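You operate a simulated robot arm through the tools that you are given. There is no shell and no other tool. Be economical: measure what you need, move in short steps, check, and stop when the job is done.

The job below is to be done with a simulated robot arm. You get a single attempt, and the scene is never put back.

Task
Clamp the 3 mm sieve on the shaker and run it 5 minutes.
Fine: stand it on the yellow catch tray, lay the clamp plate on it, lock the red and the yellow knob, set the timer knob, press the green button and wait till it stops.

It is judged by the outcome, as a careful person would: the job done as asked, and still so three seconds after it is handed in. It fails if anything else is knocked over, pushed out of place, dropped, spilled or broken.

Robot
A 7-joint arm with a two-finger parallel gripper, fixed in place. Base frame: the origin is at the foot of the arm, x ahead of it, y to its left, z up; the work surface is at about z = 0.86. Readings come in m, rad, newtons and seconds.
Its first joint turns from -2.897 to 2.897 rad. Payload 4.4 kg.
The TCP is the grasp point between the finger pads, 0.023 m short of the fingertips. In the tool frame z runs along the fingers and y along their closing line. The gripper opens to 0.094 m. The fingers are 0.038 m wide and 0.01 m thick; the gripper's body (0.054 by 0.096 m) begins 0.039 m behind the TCP.
Orientation is that of the tool frame in the base frame, as a unit quaternion [w, x, y, z]. With the fingers straight down and closing along the base's y, the tool's x points along the base's -x, its y along +y and its z along -z.

Tools
- The arm moves only by the tool send_rows. Its arguments are lists of equal length, an entry for each row: "xyz": the shift along the tool's x, y, z in units of 100 mm (1.0 is 100 mm), a list of three; "delta_rot": the turn, a rotation vector about the tool's x, y, z in units of 180 degrees (1.0 is 180 degrees), a list of three. In form: {"xyz": [[dx, dy, dz], ...], "delta_rot": [[ax, ay, az], ...]}. A call has 1 to 20 rows; each row is the pose to reach, as a shift and turn from the pose commanded when the call began, along the tool's axes at that moment. "fingers" is the closure in counts, from 0 (fully open) to 255 (shut), set as the call begins (left out, the last holds). A call with a number of a shift or a turn outside -1 to 1 is refused whole. Each row takes 0.2 s and may step no farther than 0.05 m and 0.15 rad from the row before; otherwise, or with a gripper value out of range, the whole call is refused. A pose out of reach is approached as far as the arm can. The call stops where the force on the tool passes 40 N (or 10 N more than at its start, if that is more) or the arm is blocked; 0.2 s more then pass. Each finger travels about 0.072 m/s and halts on what it meets, pressing with about 35 N; the grip force reading is that of the motor and also rises with nothing between the fingers. The clock runs only during rows and for 0.2 s after the last one: add rows that repeat a pose to give the fingers time. It gives the time, the measured TCP pose, the force on the tool (base axes), the opening and the grip force at its end, in the units of the frame above (readings bear some noise).
- Cameras (640 x 400 px; columns grow to the right, rows downward): "scene" is fixed at [0.2194, -0.6639, 1.6427]; the picture's right is [0.82, -0.57, 0.00], its down [-0.25, -0.36, -0.90] and it looks along [0.51, 0.74, -0.44] (base axes); focal length 326 px, centre (320, 200). "wrist" rides on the gripper at [-0.039, 0, -0.044] in the tool frame; the picture's right is [0.00, -1.00, 0.00], its down [0.97, 0.00, -0.24] and it looks along [0.24, 0.00, 0.97] (tool axes); focal length 218 px, centre (320, 200). There is no depth. A picture from a camera that has moved, and an enlarged one, comes with that camera's place and axes in the base frame and with its lens. The place of the scene camera against the robot may be out by one fixed shift of up to 0.018 m in any direction.
- grab_frame(camera): a new picture of that camera. No time passes.
- close_up(camera, box): a new picture of the part [left, top, right, bottom] of that camera's present view, enlarged. No time passes.
- sign_off(): hands the job in; it is judged then, once.

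Go step by step. Nothing tells you positions but the pictures and the camera data: compare them with the known pose of the tool, close in by small moves and look again before you grip or let go. The budget is 120 turns and 76 pictures, counting those below and the enlarged ones. Unless the task says otherwise, let go and move clear before handing in, and close with one line.

The tools are called by a JSON object that holds its "name" and its "arguments". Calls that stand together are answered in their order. send_rows: Moves the arm, as the interface text tells. Its arguments: {"type":"object","properties":{"xyz":{"type":"array","items":{"type":"array","items":{"type":"number"}}},"delta_rot":{"type":"array","items":{"type":"array","items":{"type":"number"}}},"fingers":{"type":"number"}},"required":["xyz","delta_rot"]} The other tools are called the same way: grab_frame (camera) takes a picture; close_up (camera, box) takes an enlarged picture of a part of a camera's view; sign_off () hands the job in.

At the start:

```text
time_s: 0.0
position: [0.734, 0.1517, 1.2853]
tool_rot: [0.0, 0.0, 1.0, 0.0]
contact_force: [0.4, 0.1, 0.0]
gripper_width: 0.0938
finger_force: 0.1
```

scene: 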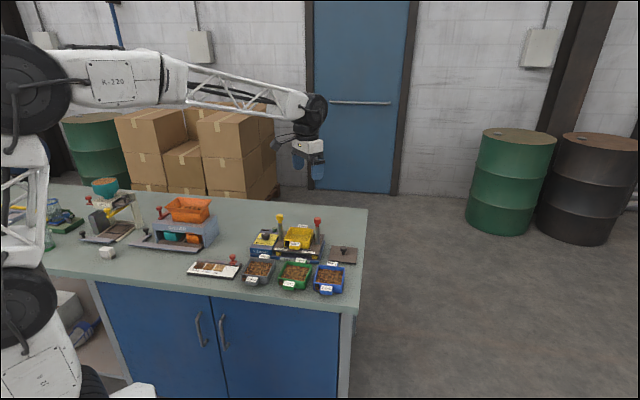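
wrist: 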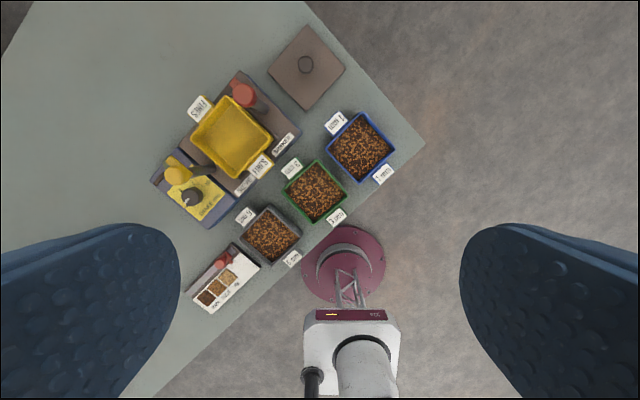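

I see the shaker with the yellow catch tray, three sieves (gray, green, blue), a clamp plate and a sample card. I'll look closer to read the labels.

{"name": "close_up", "arguments": {"camera": "wrist", "box": [140, 60, 300, 230]}}

{"name": "close_up", "arguments": {"camera": "wrist", "box": [180, 100, 420, 320]}}

{"name": "close_up", "arguments": {"camera": "scene", "box": [180, 200, 370, 310]}}

```text
2.35 times, centred on (220, 145) of wrist
camera zoom: at [0.7729, 0.1509, 1.3289], right [0.0, -1.0, 0.0], down [-0.97, 0.0, 0.24], along [-0.24, 0.0, -0.97], focal length 514 px, centre (555, 329)
```

zoom: 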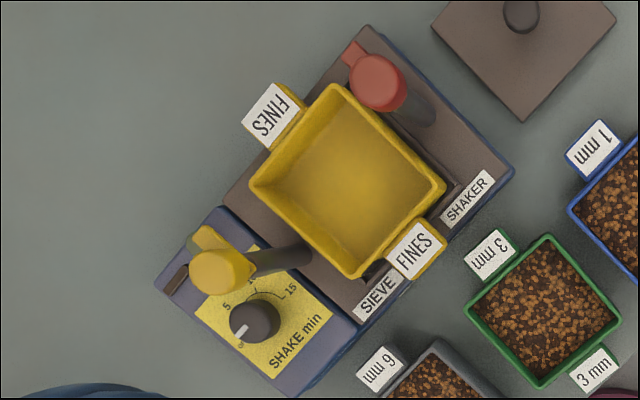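

```text
1.82 times, centred on (300, 210) of wrist
camera zoom: at [0.7729, 0.1509, 1.3289], right [0.0, -1.0, 0.0], down [-0.97, 0.0, 0.24], along [-0.24, 0.0, -0.97], focal length 397 px, centre (356, 182)
```

zoom: 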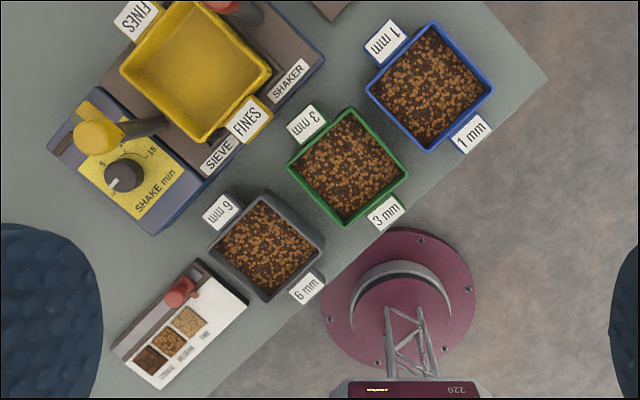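

```text
3.37 times, centred on (275, 255) of scene
camera zoom: at [0.2194, -0.6639, 1.6427], right [0.82, -0.57, 0.0], down [-0.25, -0.36, -0.9], along [0.51, 0.74, -0.44], focal length 1099 px, centre (472, 15)
```

zoom: 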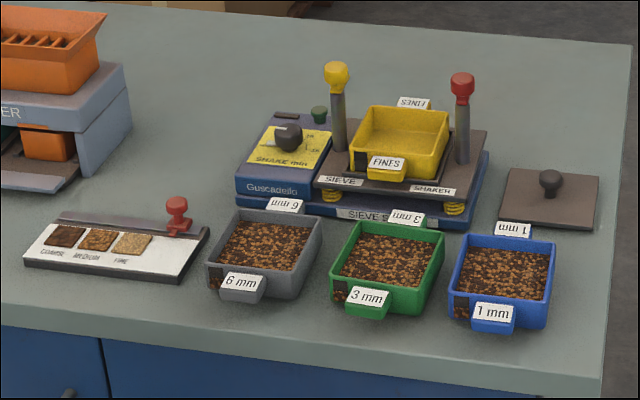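

The green sieve is the 3 mm one, at about (0.69, 0.16). I'll go lower and turn the tool about 40° to line up with the rig, then look again.

{"name": "send_rows", "arguments": {"xyz": [[0.03, 0.08, 0.3], [0.06, 0.16, 0.6], [0.09, 0.24, 0.9], [0.12, 0.32, 1.0], [0.14, 0.38, 1.0]], "delta_rot": [[0, 0, -0.045], [0, 0, -0.09], [0, 0, -0.135], [0, 0, -0.18], [0, 0, -0.225]], "fingers": 0}}

{"name": "grab_frame", "arguments": {"camera": "wrist"}}

```text
time_s: 1.2
position: [0.72, 0.1914, 1.1842]
tool_rot: [0.0, -0.347, 0.938, 0.0]
contact_force: [0.0, -0.5, 0.4]
gripper_width: 0.0941
finger_force: 0.0
```

```text
70 pictures are left
camera wrist: at [0.7493, 0.2158, 1.2284], right [0.65, -0.76, 0.0], down [-0.74, -0.63, 0.24], along [-0.18, -0.16, -0.97], focal length 218 px, centre (320, 200)
```

wrist: 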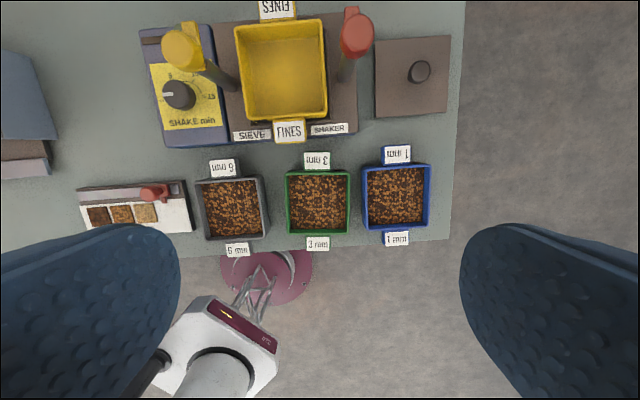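

The view is well aligned. Zooming in on each object to measure.

{"name": "close_up", "arguments": {"camera": "wrist", "box": [260, 140, 380, 260]}}

{"name": "close_up", "arguments": {"camera": "wrist", "box": [130, 0, 460, 160]}}

```text
3.33 times, centred on (320, 200) of wrist
camera zoom: at [0.7493, 0.2158, 1.2284], right [0.65, -0.76, 0.0], down [-0.74, -0.63, 0.24], along [-0.18, -0.16, -0.97], focal length 728 px, centre (320, 200)
```

zoom: 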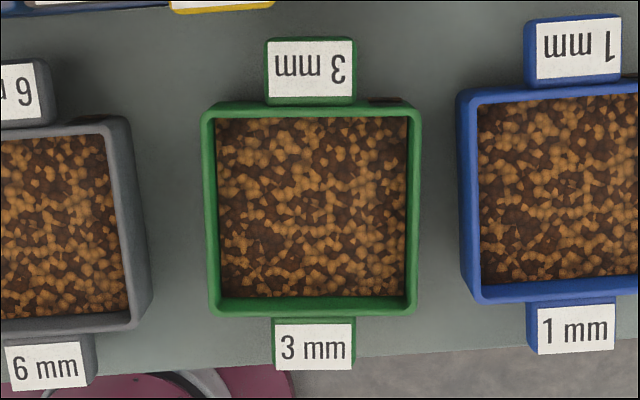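

```text
1.94 times, centred on (295, 80) of wrist
camera zoom: at [0.7493, 0.2158, 1.2284], right [0.65, -0.76, 0.0], down [-0.74, -0.63, 0.24], along [-0.18, -0.16, -0.97], focal length 423 px, centre (368, 433)
```

zoom: 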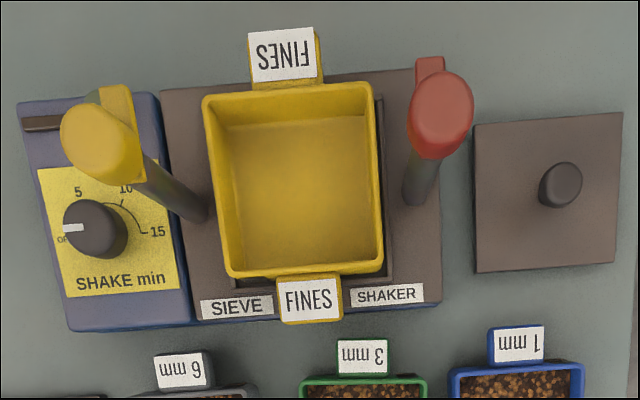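

The green sieve lies square to the tool, with its near tab at about (0.625, 0.114). I'll hover above that tab for a better measurement.

{"name": "send_rows", "arguments": {"xyz": [[0.3, 0.0, 0.25], [0.6, 0.01, 0.5], [0.9, 0.02, 0.75], [1.0, 0.02, 1.0]], "delta_rot": [[0, 0, 0], [0, 0, 0], [0, 0, 0], [0, 0, 0]]}}

{"name": "send_rows", "arguments": {"xyz": [[0.1, 0.0, 0.25], [0.19, 0.0, 0.54]], "delta_rot": [[0, 0, 0], [0, 0, 0]]}}

{"name": "grab_frame", "arguments": {"camera": "wrist"}}

```text
time_s: 2.2
position: [0.6447, 0.1269, 1.0836]
tool_rot: [0.0, -0.346, 0.938, 0.0]
contact_force: [0.4, 0.6, -0.1]
gripper_width: 0.0943
finger_force: 0.1
```

```text
time_s: 2.8
position: [0.6287, 0.1145, 1.0304]
tool_rot: [0.0, -0.347, 0.938, 0.0]
contact_force: [0.1, 0.3, -0.6]
gripper_width: 0.094
finger_force: 0.1
```

```text
67 pictures are left
camera wrist: at [0.6579, 0.1394, 1.0744], right [0.65, -0.76, 0.0], down [-0.74, -0.63, 0.24], along [-0.18, -0.16, -0.97], focal length 218 px, centre (320, 200)
```

wrist: 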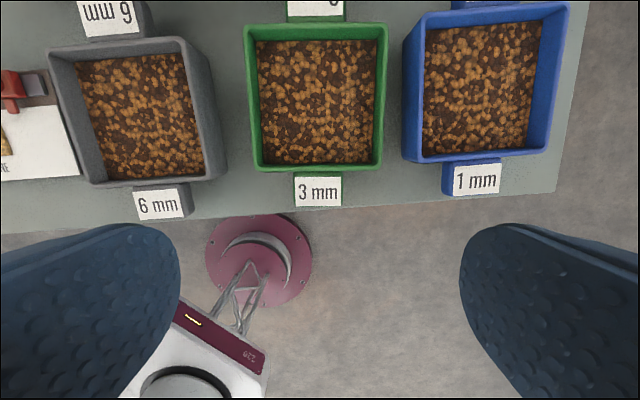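

Triangulating the rim height needs finer pixels, so I'll zoom here.

{"name": "close_up", "arguments": {"camera": "wrist", "box": [230, 130, 410, 240]}}

```text
3.56 times, centred on (320, 185) of wrist
camera zoom: at [0.6579, 0.1394, 1.0744], right [0.65, -0.76, 0.0], down [-0.74, -0.63, 0.24], along [-0.18, -0.16, -0.97], focal length 776 px, centre (320, 253)
```

zoom: 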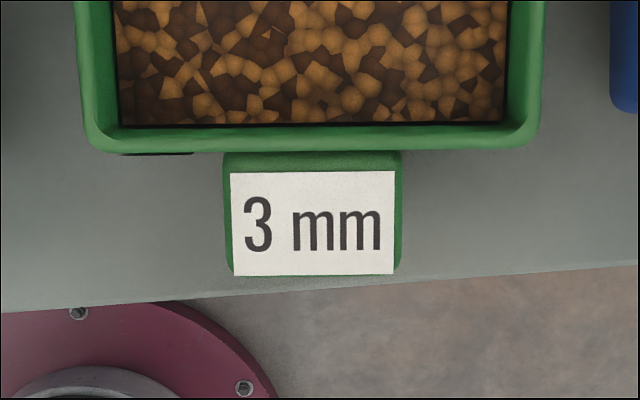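

Tab: about 43 mm wide, 30 mm long, top at z≈0.888; rim at z≈0.903. I'll shift outward so the fingers clear the rim, and descend.

{"name": "send_rows", "arguments": {"xyz": [[0.08, 0.02, 0.25], [0.08, 0.02, 0.5], [0.08, 0.02, 0.75], [0.08, 0.02, 1.0]], "delta_rot": [[0, 0, 0], [0, 0, 0], [0, 0, 0], [0, 0, 0]]}}

{"name": "grab_frame", "arguments": {"camera": "wrist"}}

```text
time_s: 3.8
position: [0.6202, 0.1087, 0.9308]
tool_rot: [0.0, -0.346, 0.938, 0.001]
contact_force: [-0.3, 0.3, 0.4]
gripper_width: 0.0941
finger_force: 0.2
```

```text
65 pictures are left
camera wrist: at [0.6502, 0.1342, 0.9752], right [0.65, -0.76, 0.0], down [-0.74, -0.63, 0.24], along [-0.18, -0.16, -0.97], focal length 218 px, centre (320, 200)
```

wrist: 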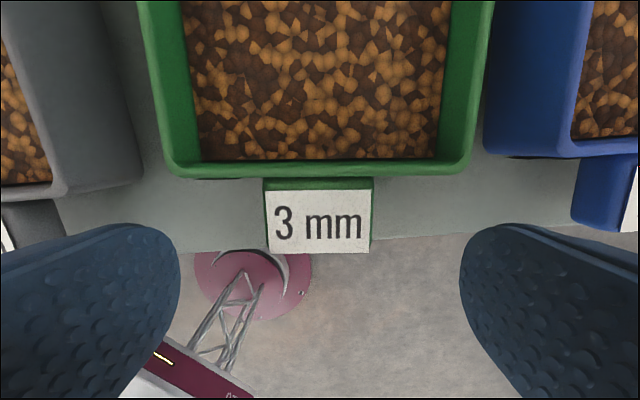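

Aligned laterally; the TCP sits over the tab's outer end, so I'll move 6 mm inward and descend to about z = 0.889.

{"name": "send_rows", "arguments": {"xyz": [[-0.06, 0.0, 0.2], [-0.06, 0.0, 0.35], [-0.06, 0.0, 0.42]], "delta_rot": [[0, 0, 0], [0, 0, 0], [0, 0, 0]]}}

{"name": "grab_frame", "arguments": {"camera": "wrist"}}

{"name": "close_up", "arguments": {"camera": "scene", "box": [230, 210, 360, 300]}}

```text
time_s: 4.6
position: [0.6249, 0.113, 0.8887]
tool_rot: [0.0, -0.346, 0.938, 0.001]
contact_force: [-0.2, -0.7, -0.1]
gripper_width: 0.0943
finger_force: 0.0
```

```text
64 pictures are left
camera wrist: at [0.6548, 0.1388, 0.9328], right [0.65, -0.76, 0.0], down [-0.74, -0.63, 0.24], along [-0.18, -0.16, -0.97], focal length 218 px, centre (320, 200)
```

wrist: 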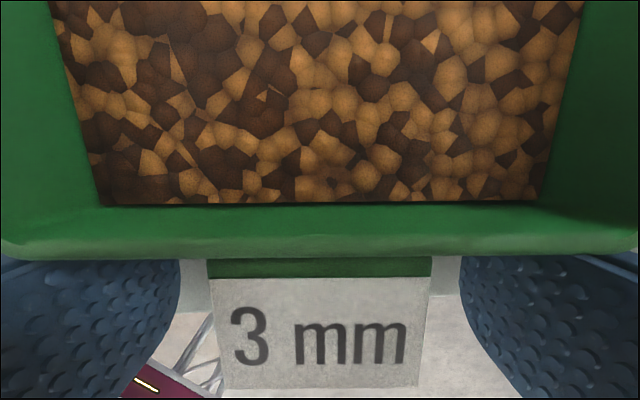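

```text
4.44 times, centred on (295, 255) of scene
camera zoom: at [0.2194, -0.6639, 1.6427], right [0.82, -0.57, 0.0], down [-0.25, -0.36, -0.9], along [0.51, 0.74, -0.44], focal length 1450 px, centre (431, -44)
```

zoom: 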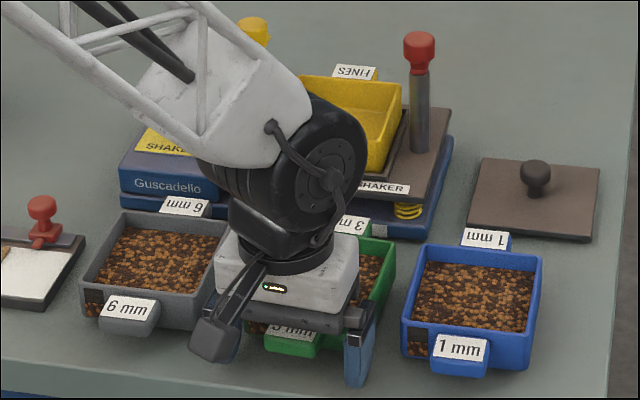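

The fingers straddle the tab cleanly. Closing.

{"name": "send_rows", "arguments": {"xyz": [[0, 0, 0], [0, 0, 0], [0, 0, 0], [0, 0, 0], [0, 0, 0], [0, 0, 0]], "delta_rot": [[0, 0, 0], [0, 0, 0], [0, 0, 0], [0, 0, 0], [0, 0, 0], [0, 0, 0]], "fingers": 255}}

{"name": "send_rows", "arguments": {"xyz": [[0, 0, -0.05], [0, 0, -0.1], [0, 0, -0.15], [0, 0, -0.2]], "delta_rot": [[0, 0, 0], [0, 0, 0], [0, 0, 0], [0, 0, 0]]}}

{"name": "grab_frame", "arguments": {"camera": "wrist"}}

{"name": "close_up", "arguments": {"camera": "scene", "box": [230, 210, 360, 300]}}

```text
time_s: 6.0
position: [0.626, 0.1133, 0.889]
tool_rot: [0.0, -0.345, 0.938, 0.001]
contact_force: [-0.3, 0.6, 0.5]
gripper_width: 0.0413
finger_force: 34.8
```

```text
time_s: 7.0
position: [0.624, 0.1134, 0.9087]
tool_rot: [0.0, -0.346, 0.938, -0.001]
contact_force: [-0.5, -0.7, -1.3]
gripper_width: 0.0411
finger_force: 34.7
```

```text
62 pictures are left
camera wrist: at [0.655, 0.1386, 0.953], right [0.65, -0.76, 0.0], down [-0.74, -0.63, 0.24], along [-0.18, -0.16, -0.97], focal length 218 px, centre (320, 200)
```

wrist: 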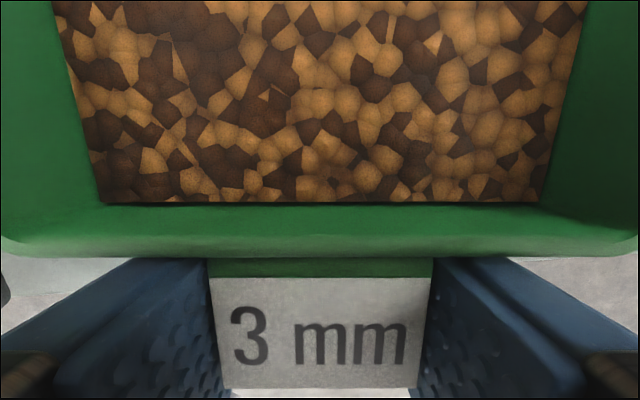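

```text
4.44 times, centred on (295, 255) of scene
camera zoom: at [0.2194, -0.6639, 1.6427], right [0.82, -0.57, 0.0], down [-0.25, -0.36, -0.9], along [0.51, 0.74, -0.44], focal length 1450 px, centre (431, -44)
```

zoom: 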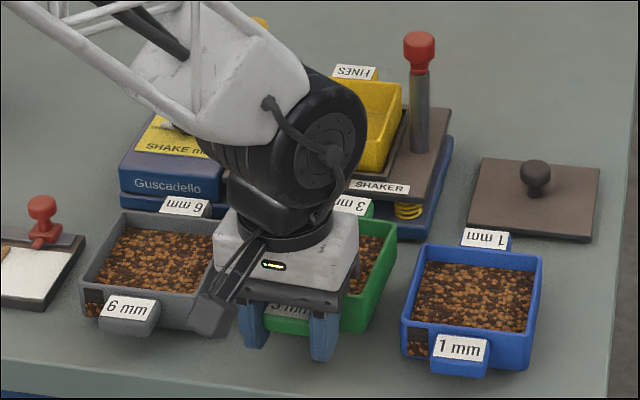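

The sieve is held level with the tab well gripped. The tray's rim centre triangulates to (0.786, 0.305, 0.934), yawed about 4.3° from the tool. I'll raise the sieve, then carry it to just above the tray.

{"name": "send_rows", "arguments": {"xyz": [[0, 0, -0.25], [0, 0, -0.5], [0, 0, -0.75], [0, 0, -1.0], [0, 0, -1.0]], "delta_rot": [[0, 0, 0], [0, 0, 0], [0, 0, 0], [0, 0, 0], [0, 0, 0]]}}

{"name": "send_rows", "arguments": {"xyz": [[-0.2, 0.06, 0], [-0.4, 0.12, 0], [-0.6, 0.2, 0], [-0.8, 0.28, 0], [-0.95, 0.345, 0], [-0.95, 0.345, 0]], "delta_rot": [[0, 0, -0.005], [0, 0, -0.01], [0, 0, -0.015], [0, 0, -0.02], [0, 0, -0.024], [0, 0, -0.024]]}}

{"name": "grab_frame", "arguments": {"camera": "scene"}}

{"name": "grab_frame", "arguments": {"camera": "wrist"}}

```text
time_s: 8.2
position: [0.6256, 0.1139, 1.0085]
tool_rot: [0.0, -0.346, 0.938, -0.001]
contact_force: [1.0, 0.8, -1.0]
gripper_width: 0.0411
finger_force: 34.5
```

```text
time_s: 9.6
position: [0.6753, 0.2028, 1.0092]
tool_rot: [0.0, -0.381, 0.924, 0.0]
contact_force: [0.5, -0.5, -1.7]
gripper_width: 0.0415
finger_force: 35.6
```

```text
60 pictures are left
```

scene: 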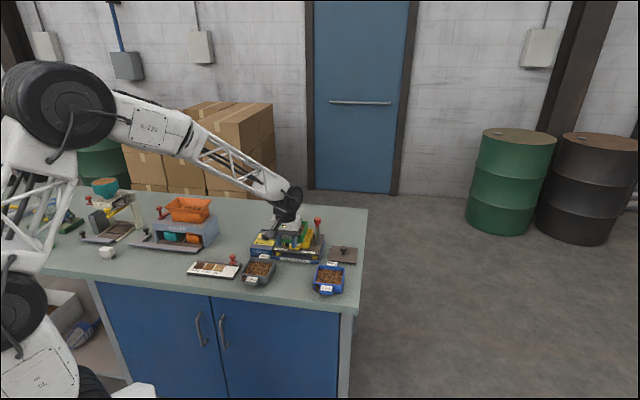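

```text
59 pictures are left
camera wrist: at [0.7031, 0.2295, 1.0531], right [0.71, -0.71, 0.0], down [-0.69, -0.68, 0.24], along [-0.17, -0.17, -0.97], focal length 218 px, centre (320, 200)
```

wrist: 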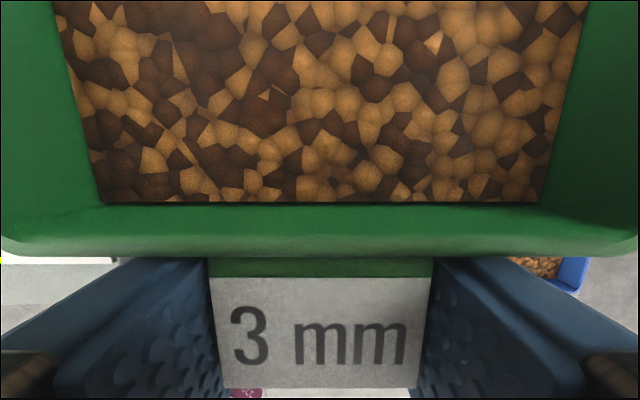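

Now the remaining 77 mm forward, still above the tray.

{"name": "send_rows", "arguments": {"xyz": [[-0.2, -0.02, 0], [-0.4, -0.04, 0], [-0.6, -0.06, 0], [-0.769, -0.06, 0], [-0.769, -0.06, 0]], "delta_rot": [[0, 0, 0], [0, 0, 0], [0, 0, 0], [0, 0, 0], [0, 0, 0]]}}

{"name": "close_up", "arguments": {"camera": "scene", "box": [230, 180, 360, 270]}}

{"name": "grab_frame", "arguments": {"camera": "wrist"}}

```text
time_s: 10.8
position: [0.7348, 0.2537, 1.0087]
tool_rot: [0.0, -0.381, 0.925, 0.0]
contact_force: [0.0, -0.4, -1.7]
gripper_width: 0.041
finger_force: 34.8
```

```text
4.44 times, centred on (295, 225) of scene
camera zoom: at [0.2194, -0.6639, 1.6427], right [0.82, -0.57, 0.0], down [-0.25, -0.36, -0.9], along [0.51, 0.74, -0.44], focal length 1450 px, centre (431, 89)
```

zoom: 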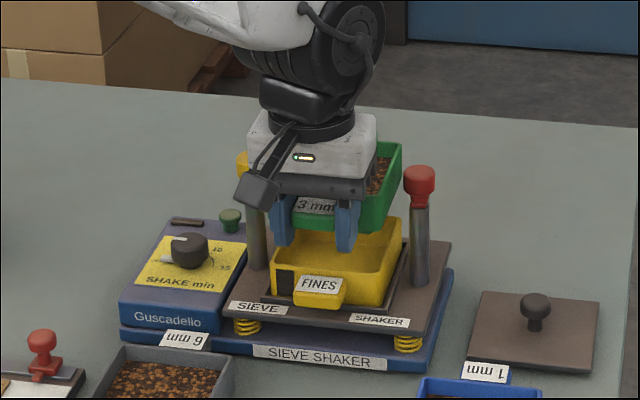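

```text
57 pictures are left
camera wrist: at [0.762, 0.2799, 1.0523], right [0.7, -0.71, 0.0], down [-0.69, -0.68, 0.24], along [-0.17, -0.17, -0.97], focal length 218 px, centre (320, 200)
```

wrist: 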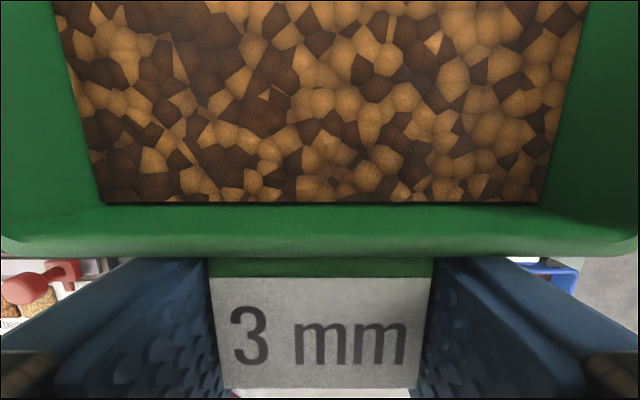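

Laterally aligned over the tray. Lowering slowly.

{"name": "send_rows", "arguments": {"xyz": [[0, 0, 0.1], [0, 0, 0.2], [0, 0, 0.3], [0, 0, 0.37], [0, 0, 0.37]], "delta_rot": [[0, 0, 0], [0, 0, 0], [0, 0, 0], [0, 0, 0], [0, 0, 0]]}}

{"name": "close_up", "arguments": {"camera": "scene", "box": [250, 195, 350, 265]}}

```text
time_s: 12.0
position: [0.7342, 0.2518, 0.9708]
tool_rot: [0.0, -0.381, 0.925, 0.0]
contact_force: [0.9, 0.5, -1.7]
gripper_width: 0.0414
finger_force: 34.5
```

```text
5.71 times, centred on (300, 230) of scene
camera zoom: at [0.2194, -0.6639, 1.6427], right [0.82, -0.57, 0.0], down [-0.25, -0.36, -0.9], along [0.51, 0.74, -0.44], focal length 1864 px, centre (434, 29)
```

zoom: 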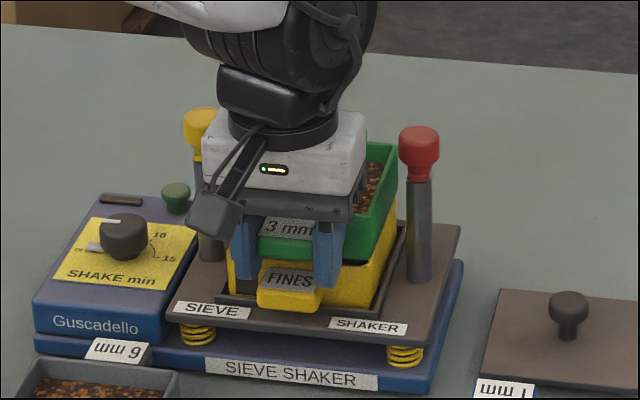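

Close and aligned; continue in 2 mm steps watching force.

{"name": "send_rows", "arguments": {"xyz": [[0, 0, 0.03], [0, 0, 0.05], [0, 0, 0.07], [0, 0, 0.07]], "delta_rot": [[0, 0, 0], [0, 0, 0], [0, 0, 0], [0, 0, 0]]}}

{"name": "close_up", "arguments": {"camera": "scene", "box": [270, 205, 340, 255]}}

```text
time_s: 13.0
position: [0.734, 0.2518, 0.9661]
tool_rot: [0.001, -0.381, 0.925, 0.0]
contact_force: [-2.8, 0.0, 22.6]
gripper_width: 0.0414
finger_force: 34.6
```

```text
8.00 times, centred on (305, 230) of scene
camera zoom: at [0.2194, -0.6639, 1.6427], right [0.82, -0.57, 0.0], down [-0.25, -0.36, -0.9], along [0.51, 0.74, -0.44], focal length 2609 px, centre (440, -40)
```

zoom: 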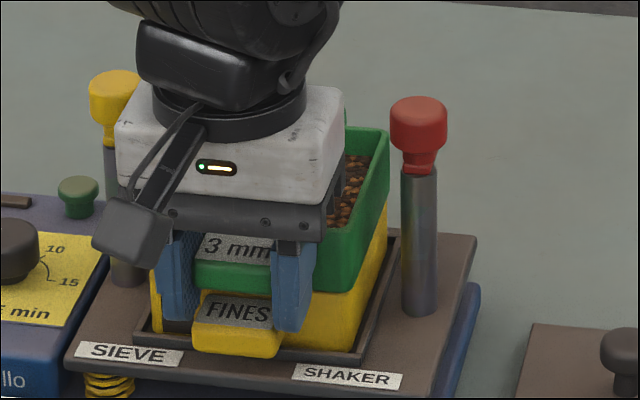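

Contact: the sieve rests on the tray at TCP z≈0.966. I'll relieve the push, open, and check.

{"name": "send_rows", "arguments": {"xyz": [[0, 0, -0.015], [0, 0, -0.02], [0, 0, -0.02]], "delta_rot": [[0, 0, 0], [0, 0, 0], [0, 0, 0]]}}

{"name": "close_up", "arguments": {"camera": "wrist", "box": [0, 200, 640, 400]}}

```text
time_s: 13.8
position: [0.7349, 0.2508, 0.9668]
tool_rot: [-0.002, -0.38, 0.925, 0.0]
contact_force: [-0.4, 2.8, 5.6]
gripper_width: 0.0411
finger_force: 35.2
```

```text
1.00 times, centred on (320, 300) of wrist
camera zoom: at [0.7616, 0.2779, 1.0103], right [0.7, -0.71, 0.0], down [-0.69, -0.68, 0.24], along [-0.17, -0.17, -0.97], focal length 218 px, centre (320, 100)
```

zoom: 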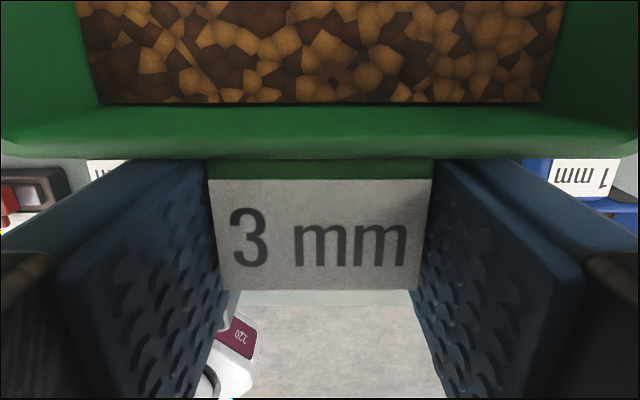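

{"name": "send_rows", "arguments": {"xyz": [[0, 0, 0], [0, 0, 0], [0, 0, 0], [0, 0, 0]], "delta_rot": [[0, 0, 0], [0, 0, 0], [0, 0, 0], [0, 0, 0]], "fingers": 60}}

{"name": "close_up", "arguments": {"camera": "scene", "box": [270, 205, 340, 255]}}

{"name": "grab_frame", "arguments": {"camera": "wrist"}}

```text
time_s: 14.8
position: [0.7346, 0.2518, 0.967]
tool_rot: [-0.001, -0.381, 0.925, 0.0]
contact_force: [0.1, -0.1, -0.1]
gripper_width: 0.0719
finger_force: 0.1
```

```text
8.00 times, centred on (305, 230) of scene
camera zoom: at [0.2194, -0.6639, 1.6427], right [0.82, -0.57, 0.0], down [-0.25, -0.36, -0.9], along [0.51, 0.74, -0.44], focal length 2609 px, centre (440, -40)
```

zoom: 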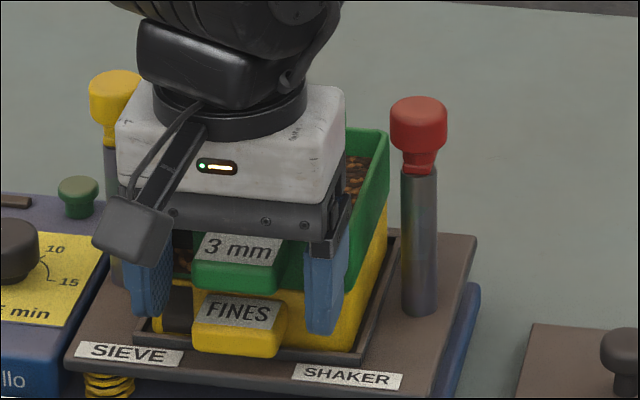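

```text
52 pictures are left
camera wrist: at [0.7619, 0.278, 1.011], right [0.7, -0.71, 0.0], down [-0.69, -0.68, 0.24], along [-0.17, -0.17, -0.97], focal length 218 px, centre (320, 200)
```

wrist: 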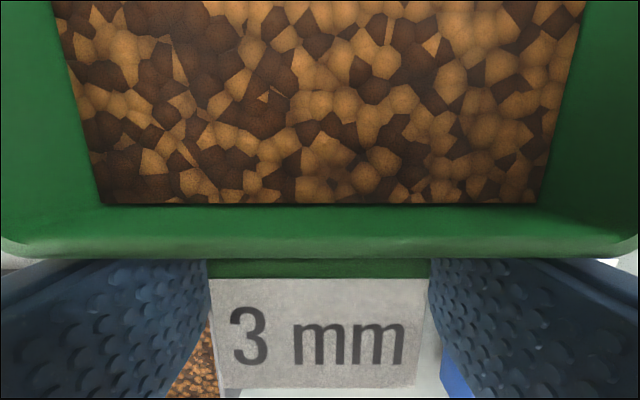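

The sieve stands on the tray, unmoved on release. Rising to inspect from above and measure plate and knobs.

{"name": "send_rows", "arguments": {"xyz": [[0, 0, -0.1], [0, 0, -0.4], [0, 0, -0.7], [0, 0, -1.0]], "delta_rot": [[0, 0, 0], [0, 0, 0], [0, 0, 0], [0, 0, 0]]}}

{"name": "send_rows", "arguments": {"xyz": [[0, -0.2, -0.4], [0, -0.4, -0.8], [0, -0.5, -1.0]], "delta_rot": [[0, 0, 0], [0, 0, 0], [0, 0, 0]], "fingers": 0}}

{"name": "grab_frame", "arguments": {"camera": "wrist"}}

{"name": "close_up", "arguments": {"camera": "wrist", "box": [120, 40, 440, 240]}}

{"name": "close_up", "arguments": {"camera": "scene", "box": [240, 200, 360, 270]}}

```text
time_s: 15.8
position: [0.7355, 0.2519, 1.0657]
tool_rot: [0.0, -0.381, 0.925, 0.0]
contact_force: [0.4, -0.1, -0.5]
gripper_width: 0.0719
finger_force: 0.0
```

```text
time_s: 16.6
position: [0.7683, 0.2172, 1.1657]
tool_rot: [0.0, -0.381, 0.925, 0.0]
contact_force: [0.4, -1.4, 0.0]
gripper_width: 0.0943
finger_force: 0.0
```

```text
51 pictures are left
camera wrist: at [0.7962, 0.2424, 1.2094], right [0.7, -0.71, 0.0], down [-0.69, -0.68, 0.24], along [-0.17, -0.17, -0.97], focal length 218 px, centre (320, 200)
```

wrist: 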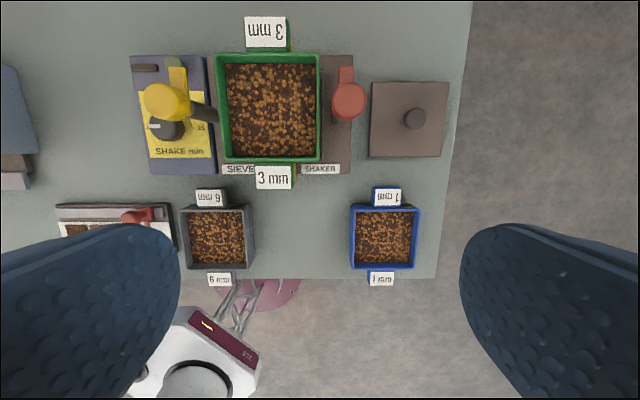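

```text
2.00 times, centred on (280, 140) of wrist
camera zoom: at [0.7962, 0.2424, 1.2094], right [0.7, -0.71, 0.0], down [-0.69, -0.68, 0.24], along [-0.17, -0.17, -0.97], focal length 436 px, centre (400, 320)
```

zoom: 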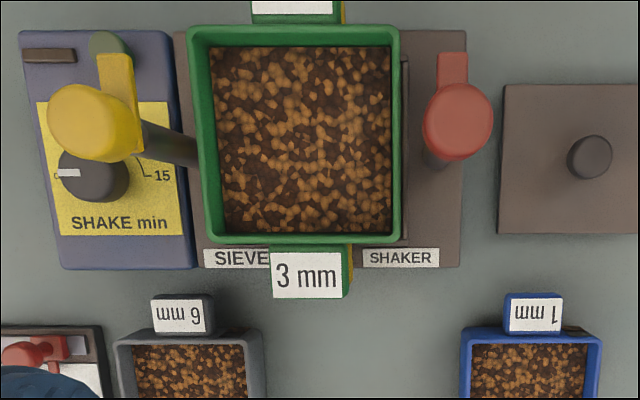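

```text
5.33 times, centred on (300, 235) of scene
camera zoom: at [0.2194, -0.6639, 1.6427], right [0.82, -0.57, 0.0], down [-0.25, -0.36, -0.9], along [0.51, 0.74, -0.44], focal length 1740 px, centre (427, 13)
```

zoom: 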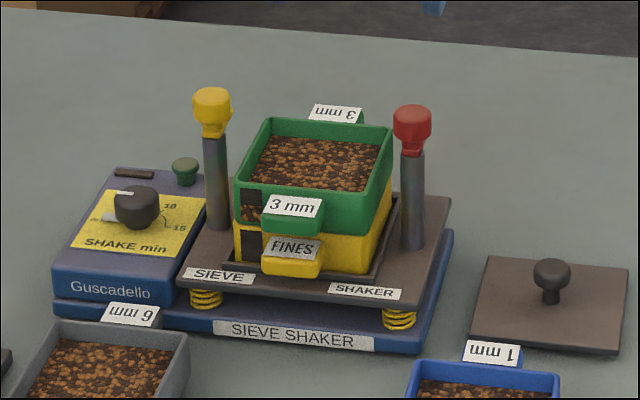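

The sieve sits square on the tray. The clamp plate is at about (0.912, 0.175) with its knob centred. Moving above it.

{"name": "send_rows", "arguments": {"xyz": [[-0.18, -0.33, 0], [-0.36, -0.66, 0.0], [-0.54, -0.98, 0.0], [-0.72, -1.0, 0.3], [-0.72, -1.0, 0.6]], "delta_rot": [[0, 0, 0], [0, 0, 0], [0, 0, 0], [0, 0, 0], [0, 0, 0]]}}

{"name": "send_rows", "arguments": {"xyz": [[0, -0.31, 0.2], [0, -0.31, 0.55], [0, -0.31, 0.55]], "delta_rot": [[0, 0, 0], [0, 0, 0], [0, 0, 0]]}}

{"name": "grab_frame", "arguments": {"camera": "wrist"}}

```text
time_s: 17.8
position: [0.8919, 0.1954, 1.1083]
tool_rot: [0.001, -0.381, 0.924, 0.0]
contact_force: [0.1, -0.6, 0.8]
gripper_width: 0.0939
finger_force: 0.1
```

```text
time_s: 18.6
position: [0.9132, 0.1743, 1.0508]
tool_rot: [0.0, -0.38, 0.925, 0.0]
contact_force: [0.0, 0.4, -0.7]
gripper_width: 0.094
finger_force: 0.1
```

```text
48 pictures are left
camera wrist: at [0.9413, 0.2014, 1.0954], right [0.7, -0.71, 0.0], down [-0.69, -0.68, 0.24], along [-0.17, -0.17, -0.97], focal length 218 px, centre (320, 200)
```

wrist: 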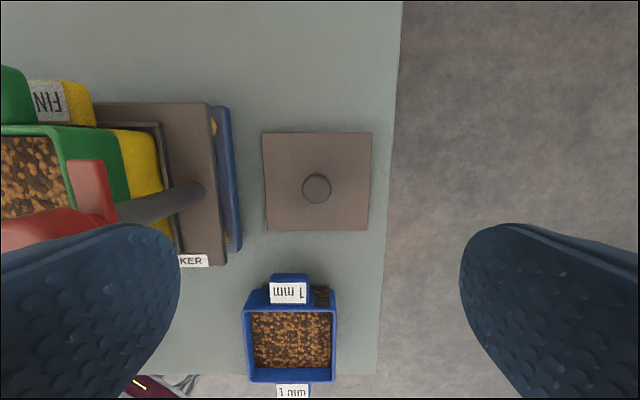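

Knob is within 3 mm of the tool axis. Correct and descend, checking once on the way.

{"name": "send_rows", "arguments": {"xyz": [[-0.02, 0.028, 0.3], [-0.02, 0.028, 0.6], [-0.02, 0.028, 0.9], [-0.02, 0.028, 1.0], [-0.02, 0.028, 1.0]], "delta_rot": [[0, 0, 0], [0, 0, 0], [0, 0, 0], [0, 0, 0], [0, 0, 0]]}}

{"name": "grab_frame", "arguments": {"camera": "wrist"}}

{"name": "close_up", "arguments": {"camera": "scene", "box": [300, 210, 380, 270]}}

```text
time_s: 19.8
position: [0.9115, 0.178, 0.9505]
tool_rot: [0.0, -0.381, 0.925, 0.0]
contact_force: [0.0, -1.3, -0.1]
gripper_width: 0.0938
finger_force: 0.0
```

```text
47 pictures are left
camera wrist: at [0.9392, 0.2049, 0.9949], right [0.7, -0.71, 0.0], down [-0.69, -0.68, 0.24], along [-0.17, -0.17, -0.97], focal length 218 px, centre (320, 200)
```

wrist: 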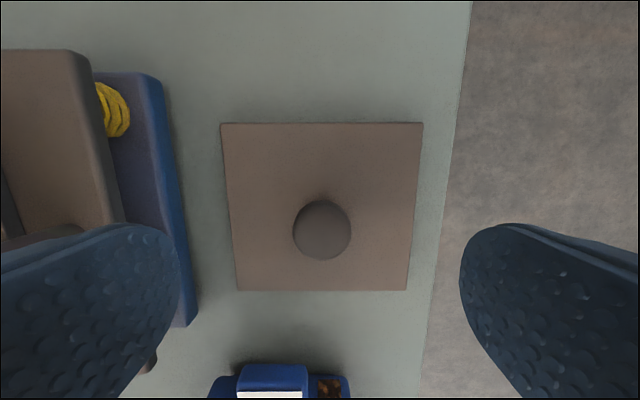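

```text
6.67 times, centred on (340, 240) of scene
camera zoom: at [0.2194, -0.6639, 1.6427], right [0.82, -0.57, 0.0], down [-0.25, -0.36, -0.9], along [0.51, 0.74, -0.44], focal length 2174 px, centre (187, -67)
```

zoom: 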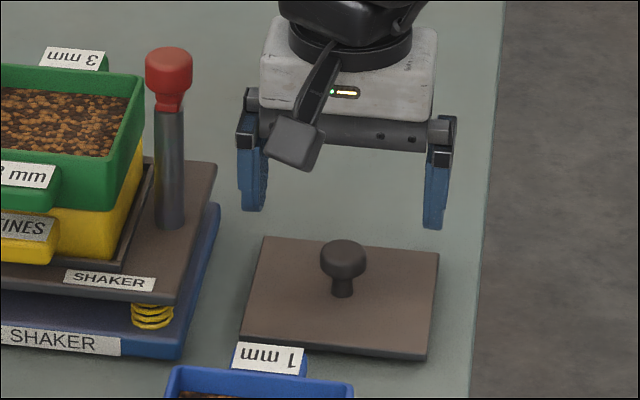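

Centred on the knob. I'll narrow the fingers a little for clearance from the shaker, descend to z≈0.897 and grip.

{"name": "send_rows", "arguments": {"xyz": [[0, 0, 0.05], [0, 0, 0.2], [0, 0, 0.4], [0, 0, 0.53], [0, 0, 0.53]], "delta_rot": [[0, 0, 0], [0, 0, 0], [0, 0, 0], [0, 0, 0], [0, 0, 0]], "fingers": 95}}

{"name": "send_rows", "arguments": {"xyz": [[0, 0, 0], [0, 0, 0], [0, 0, 0], [0, 0, 0], [0, 0, 0]], "delta_rot": [[0, 0, 0], [0, 0, 0], [0, 0, 0], [0, 0, 0], [0, 0, 0]], "fingers": 255}}

{"name": "send_rows", "arguments": {"xyz": [[0, 0, -0.1], [0, 0, -0.3], [0, 0, -0.3]], "delta_rot": [[0, 0, 0], [0, 0, 0], [0, 0, 0]]}}

{"name": "grab_frame", "arguments": {"camera": "wrist"}}

{"name": "close_up", "arguments": {"camera": "scene", "box": [300, 200, 380, 260]}}

```text
time_s: 21.0
position: [0.9118, 0.1786, 0.898]
tool_rot: [-0.001, -0.382, 0.924, 0.001]
contact_force: [0.1, 0.4, -0.9]
gripper_width: 0.0586
finger_force: 0.2
```

```text
time_s: 22.2
position: [0.9111, 0.1767, 0.8977]
tool_rot: [0.0, -0.381, 0.925, 0.0]
contact_force: [0.6, 1.2, 1.2]
gripper_width: 0.0273
finger_force: 35.2
```

```text
time_s: 23.0
position: [0.9125, 0.1786, 0.9287]
tool_rot: [0.0, -0.381, 0.925, 0.0]
contact_force: [-0.8, 0.6, -1.8]
gripper_width: 0.0273
finger_force: 35.1
```

```text
45 pictures are left
camera wrist: at [0.9395, 0.2046, 0.9724], right [0.7, -0.71, 0.0], down [-0.69, -0.68, 0.24], along [-0.17, -0.17, -0.97], focal length 218 px, centre (320, 200)
```

wrist: 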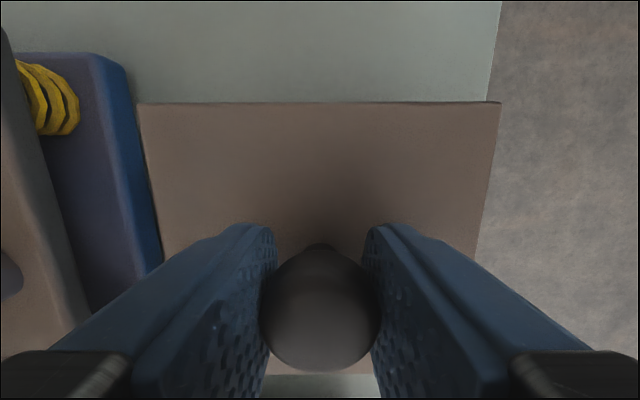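

```text
6.67 times, centred on (340, 230) of scene
camera zoom: at [0.2194, -0.6639, 1.6427], right [0.82, -0.57, 0.0], down [-0.25, -0.36, -0.9], along [0.51, 0.74, -0.44], focal length 2174 px, centre (187, 0)
```

zoom: 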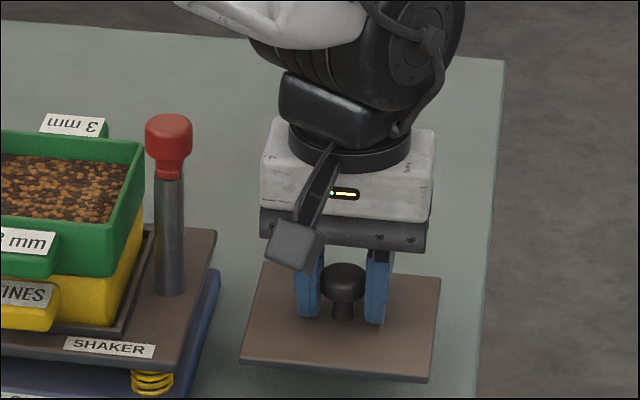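

Plate is held level. The post midpoint triangulates to (0.785, 0.304), knob tops at z≈1.016; the plate has about 6 mm clearance each side. I'll lift it well over the red knob and move above the stack.

{"name": "send_rows", "arguments": {"xyz": [[0, 0, -0.3], [0, 0, -0.6], [0, 0, -0.9], [0, 0, -1.0]], "delta_rot": [[0, 0, 0], [0, 0, 0], [0, 0, 0], [0, 0, 0]]}}

{"name": "send_rows", "arguments": {"xyz": [[0, 0, -0.3], [0, 0, -0.6], [0, 0.2, -0.6], [0, 0.45, -0.6], [0, 0.7, -0.6], [0, 0.95, -0.6]], "delta_rot": [[0, 0, 0], [0, 0, 0], [0, 0, 0], [0, 0, 0], [0, 0, 0], [0, 0, 0]]}}

{"name": "send_rows", "arguments": {"xyz": [[0.01, 0.25, 0], [0.01, 0.5, 0], [0.01, 0.7, 0], [0.01, 0.83, 0], [0.01, 0.83, 0]], "delta_rot": [[0, 0, 0], [0, 0, 0], [0, 0, 0], [0, 0, 0], [0, 0, 0]]}}

{"name": "grab_frame", "arguments": {"camera": "wrist"}}

{"name": "close_up", "arguments": {"camera": "scene", "box": [260, 180, 340, 240]}}

```text
time_s: 24.0
position: [0.912, 0.1779, 1.0292]
tool_rot: [-0.001, -0.381, 0.925, 0.0]
contact_force: [0.1, -0.7, -2.5]
gripper_width: 0.0272
finger_force: 34.8
```

```text
time_s: 25.4
position: [0.8471, 0.2448, 1.0877]
tool_rot: [0.0, -0.381, 0.924, 0.0]
contact_force: [0.4, -0.3, -2.0]
gripper_width: 0.0273
finger_force: 34.9
```

```text
time_s: 26.6
position: [0.7861, 0.303, 1.089]
tool_rot: [0.0, -0.381, 0.925, 0.0]
contact_force: [-0.2, -0.6, -2.1]
gripper_width: 0.0274
finger_force: 35.0
```

```text
43 pictures are left
camera wrist: at [0.8143, 0.3305, 1.1324], right [0.7, -0.71, 0.0], down [-0.69, -0.68, 0.24], along [-0.17, -0.17, -0.97], focal length 218 px, centre (320, 200)
```

wrist: 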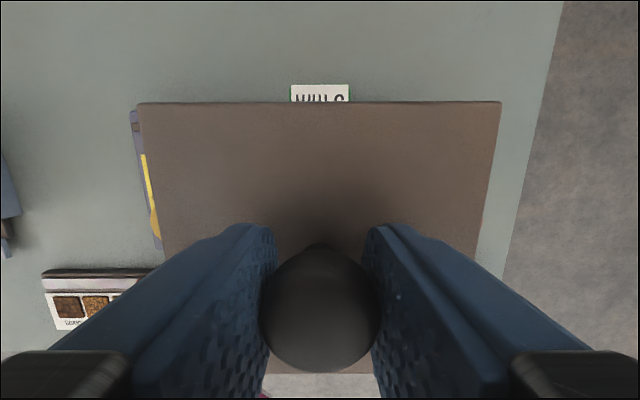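

```text
6.67 times, centred on (300, 210) of scene
camera zoom: at [0.2194, -0.6639, 1.6427], right [0.82, -0.57, 0.0], down [-0.25, -0.36, -0.9], along [0.51, 0.74, -0.44], focal length 2174 px, centre (453, 133)
```

zoom: 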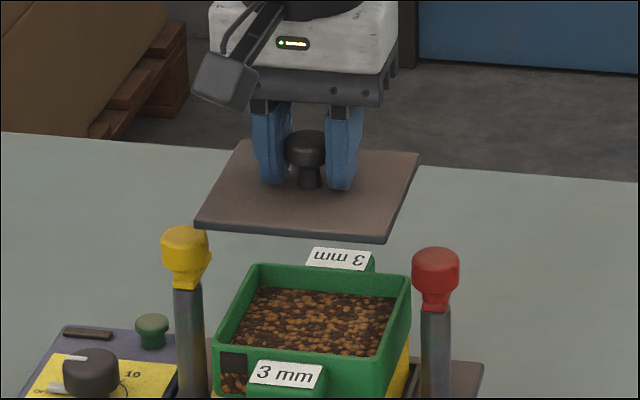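

Plate is centred on the sieve (the far 3 mm tab appears exactly mid-plate). Lowering between the knobs.

{"name": "send_rows", "arguments": {"xyz": [[0, 0, 0.15], [0, 0, 0.3], [0, 0, 0.45], [0, 0, 0.45]], "delta_rot": [[0, 0, 0], [0, 0, 0], [0, 0, 0], [0, 0, 0]]}}

{"name": "close_up", "arguments": {"camera": "scene", "box": [260, 190, 340, 250]}}

{"name": "grab_frame", "arguments": {"camera": "wrist"}}

```text
time_s: 27.6
position: [0.7856, 0.3026, 1.0444]
tool_rot: [0.0, -0.381, 0.924, 0.0]
contact_force: [0.2, -0.4, -1.4]
gripper_width: 0.0276
finger_force: 35.0
```

```text
6.67 times, centred on (300, 220) of scene
camera zoom: at [0.2194, -0.6639, 1.6427], right [0.82, -0.57, 0.0], down [-0.25, -0.36, -0.9], along [0.51, 0.74, -0.44], focal length 2174 px, centre (453, 67)
```

zoom: 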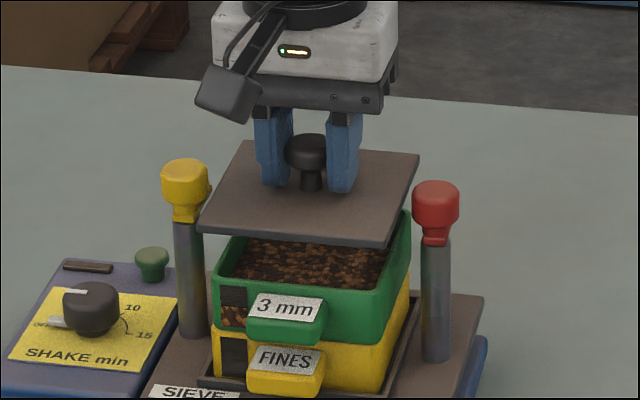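

```text
40 pictures are left
camera wrist: at [0.8128, 0.3293, 1.0881], right [0.7, -0.71, 0.0], down [-0.69, -0.68, 0.24], along [-0.17, -0.17, -0.97], focal length 218 px, centre (320, 200)
```

wrist: 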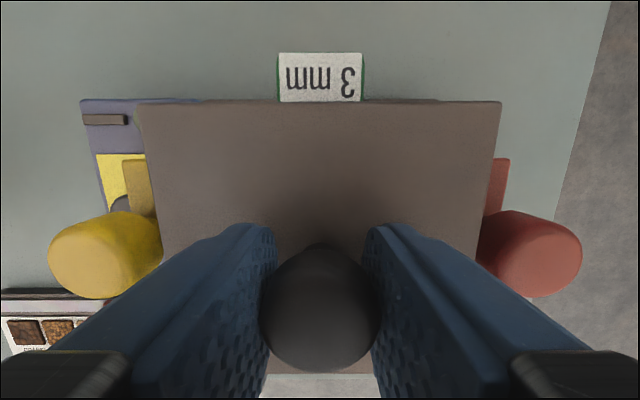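

Symmetric between the knobs. Continue down to touch, slowly.

{"name": "send_rows", "arguments": {"xyz": [[0, 0, 0.05], [0, 0, 0.1], [0, 0, 0.15], [0, 0, 0.19], [0, 0, 0.21], [0, 0, 0.21]], "delta_rot": [[0, 0, 0], [0, 0, 0], [0, 0, 0], [0, 0, 0], [0, 0, 0], [0, 0, 0]]}}

{"name": "close_up", "arguments": {"camera": "scene", "box": [265, 200, 335, 250]}}

```text
time_s: 29.0
position: [0.7851, 0.3028, 1.0227]
tool_rot: [0.0, -0.382, 0.924, 0.0]
contact_force: [-0.8, -0.3, -1.7]
gripper_width: 0.0271
finger_force: 35.1
```

```text
8.00 times, centred on (300, 225) of scene
camera zoom: at [0.2194, -0.6639, 1.6427], right [0.82, -0.57, 0.0], down [-0.25, -0.36, -0.9], along [0.51, 0.74, -0.44], focal length 2609 px, centre (480, 0)
```

zoom: 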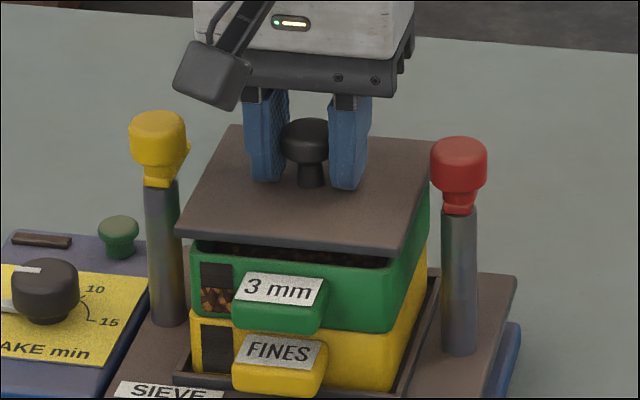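

{"name": "send_rows", "arguments": {"xyz": [[0, 0, 0.015], [0, 0, 0.03], [0, 0, 0.04], [0, 0, 0.05], [0, 0, 0.05]], "delta_rot": [[0, 0, 0], [0, 0, 0], [0, 0, 0], [0, 0, 0], [0, 0, 0]]}}

```text
time_s: 30.2
position: [0.7862, 0.3033, 1.0171]
tool_rot: [0.0, -0.382, 0.924, 0.0]
contact_force: [-0.4, -0.1, -2.6]
gripper_width: 0.0275
finger_force: 35.8
```

{"name": "send_rows", "arguments": {"xyz": [[0, 0, 0.015], [0, 0, 0.03], [0, 0, 0.03]], "delta_rot": [[0, 0, 0], [0, 0, 0], [0, 0, 0]]}}

{"name": "close_up", "arguments": {"camera": "scene", "box": [265, 200, 335, 250]}}

```text
time_s: 31.0
position: [0.7849, 0.302, 1.0128]
tool_rot: [0.0, -0.382, 0.924, 0.0]
contact_force: [0.5, 0.0, -2.9]
gripper_width: 0.0273
finger_force: 34.6
```

```text
8.00 times, centred on (300, 225) of scene
camera zoom: at [0.2194, -0.6639, 1.6427], right [0.82, -0.57, 0.0], down [-0.25, -0.36, -0.9], along [0.51, 0.74, -0.44], focal length 2609 px, centre (480, 0)
```

zoom: 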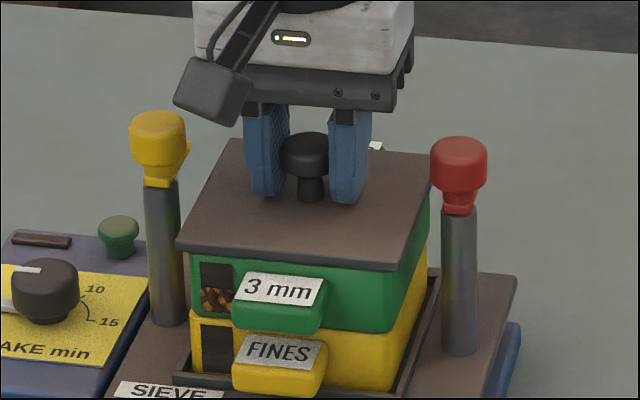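

Nearly in contact; 1 mm steps.

{"name": "send_rows", "arguments": {"xyz": [[0, 0, 0.01], [0, 0, 0.02], [0, 0, 0.02]], "delta_rot": [[0, 0, 0], [0, 0, 0], [0, 0, 0]]}}

```text
time_s: 31.8
position: [0.7863, 0.3037, 1.0135]
tool_rot: [0.001, -0.381, 0.924, 0.0]
contact_force: [4.3, 1.5, 14.6]
gripper_width: 0.0276
finger_force: 35.1
```

Contact made. Relieve slightly and open.

{"name": "send_rows", "arguments": {"xyz": [[0, 0, -0.015], [0, 0, -0.015]], "delta_rot": [[0, 0, 0], [0, 0, 0]]}}

{"name": "send_rows", "arguments": {"xyz": [[0, 0, 0], [0, 0, 0], [0, 0, 0]], "delta_rot": [[0, 0, 0], [0, 0, 0], [0, 0, 0]], "fingers": 130}}

{"name": "send_rows", "arguments": {"xyz": [[0, 0, -0.1], [0, 0, -0.4], [0, 0, -0.7], [0, 0, -1.0]], "delta_rot": [[0, 0, 0], [0, 0, 0], [0, 0, 0], [0, 0, 0]]}}

{"name": "grab_frame", "arguments": {"camera": "wrist"}}

{"name": "close_up", "arguments": {"camera": "scene", "box": [260, 195, 340, 255]}}

```text
time_s: 32.4
position: [0.785, 0.3039, 1.0139]
tool_rot: [-0.001, -0.381, 0.924, 0.0]
contact_force: [2.1, 2.3, 4.9]
gripper_width: 0.0273
finger_force: 34.8
```

```text
time_s: 33.2
position: [0.7855, 0.303, 1.0141]
tool_rot: [0.001, -0.381, 0.925, 0.0]
contact_force: [-1.2, -0.2, 0.9]
gripper_width: 0.0462
finger_force: 0.1
```

```text
time_s: 34.2
position: [0.7854, 0.3031, 1.1144]
tool_rot: [-0.001, -0.381, 0.925, 0.0]
contact_force: [0.8, 0.7, -0.8]
gripper_width: 0.046
finger_force: 0.2
```

```text
37 pictures are left
camera wrist: at [0.813, 0.3306, 1.1592], right [0.7, -0.71, 0.0], down [-0.69, -0.68, 0.24], along [-0.17, -0.17, -0.97], focal length 218 px, centre (320, 200)
```

wrist: 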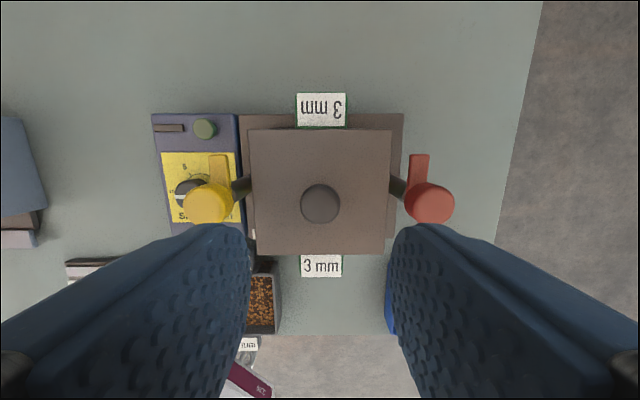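

```text
6.67 times, centred on (300, 225) of scene
camera zoom: at [0.2194, -0.6639, 1.6427], right [0.82, -0.57, 0.0], down [-0.25, -0.36, -0.9], along [0.51, 0.74, -0.44], focal length 2174 px, centre (453, 33)
```

zoom: 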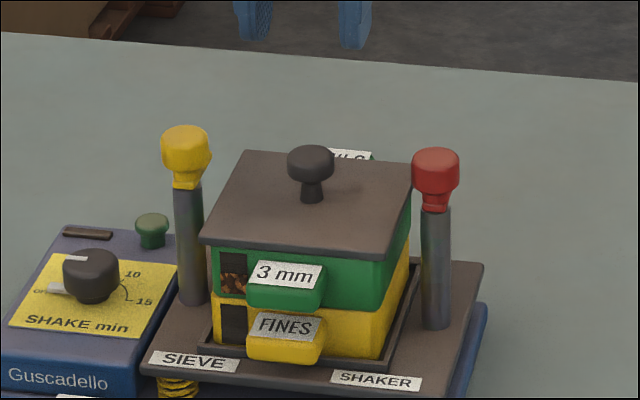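

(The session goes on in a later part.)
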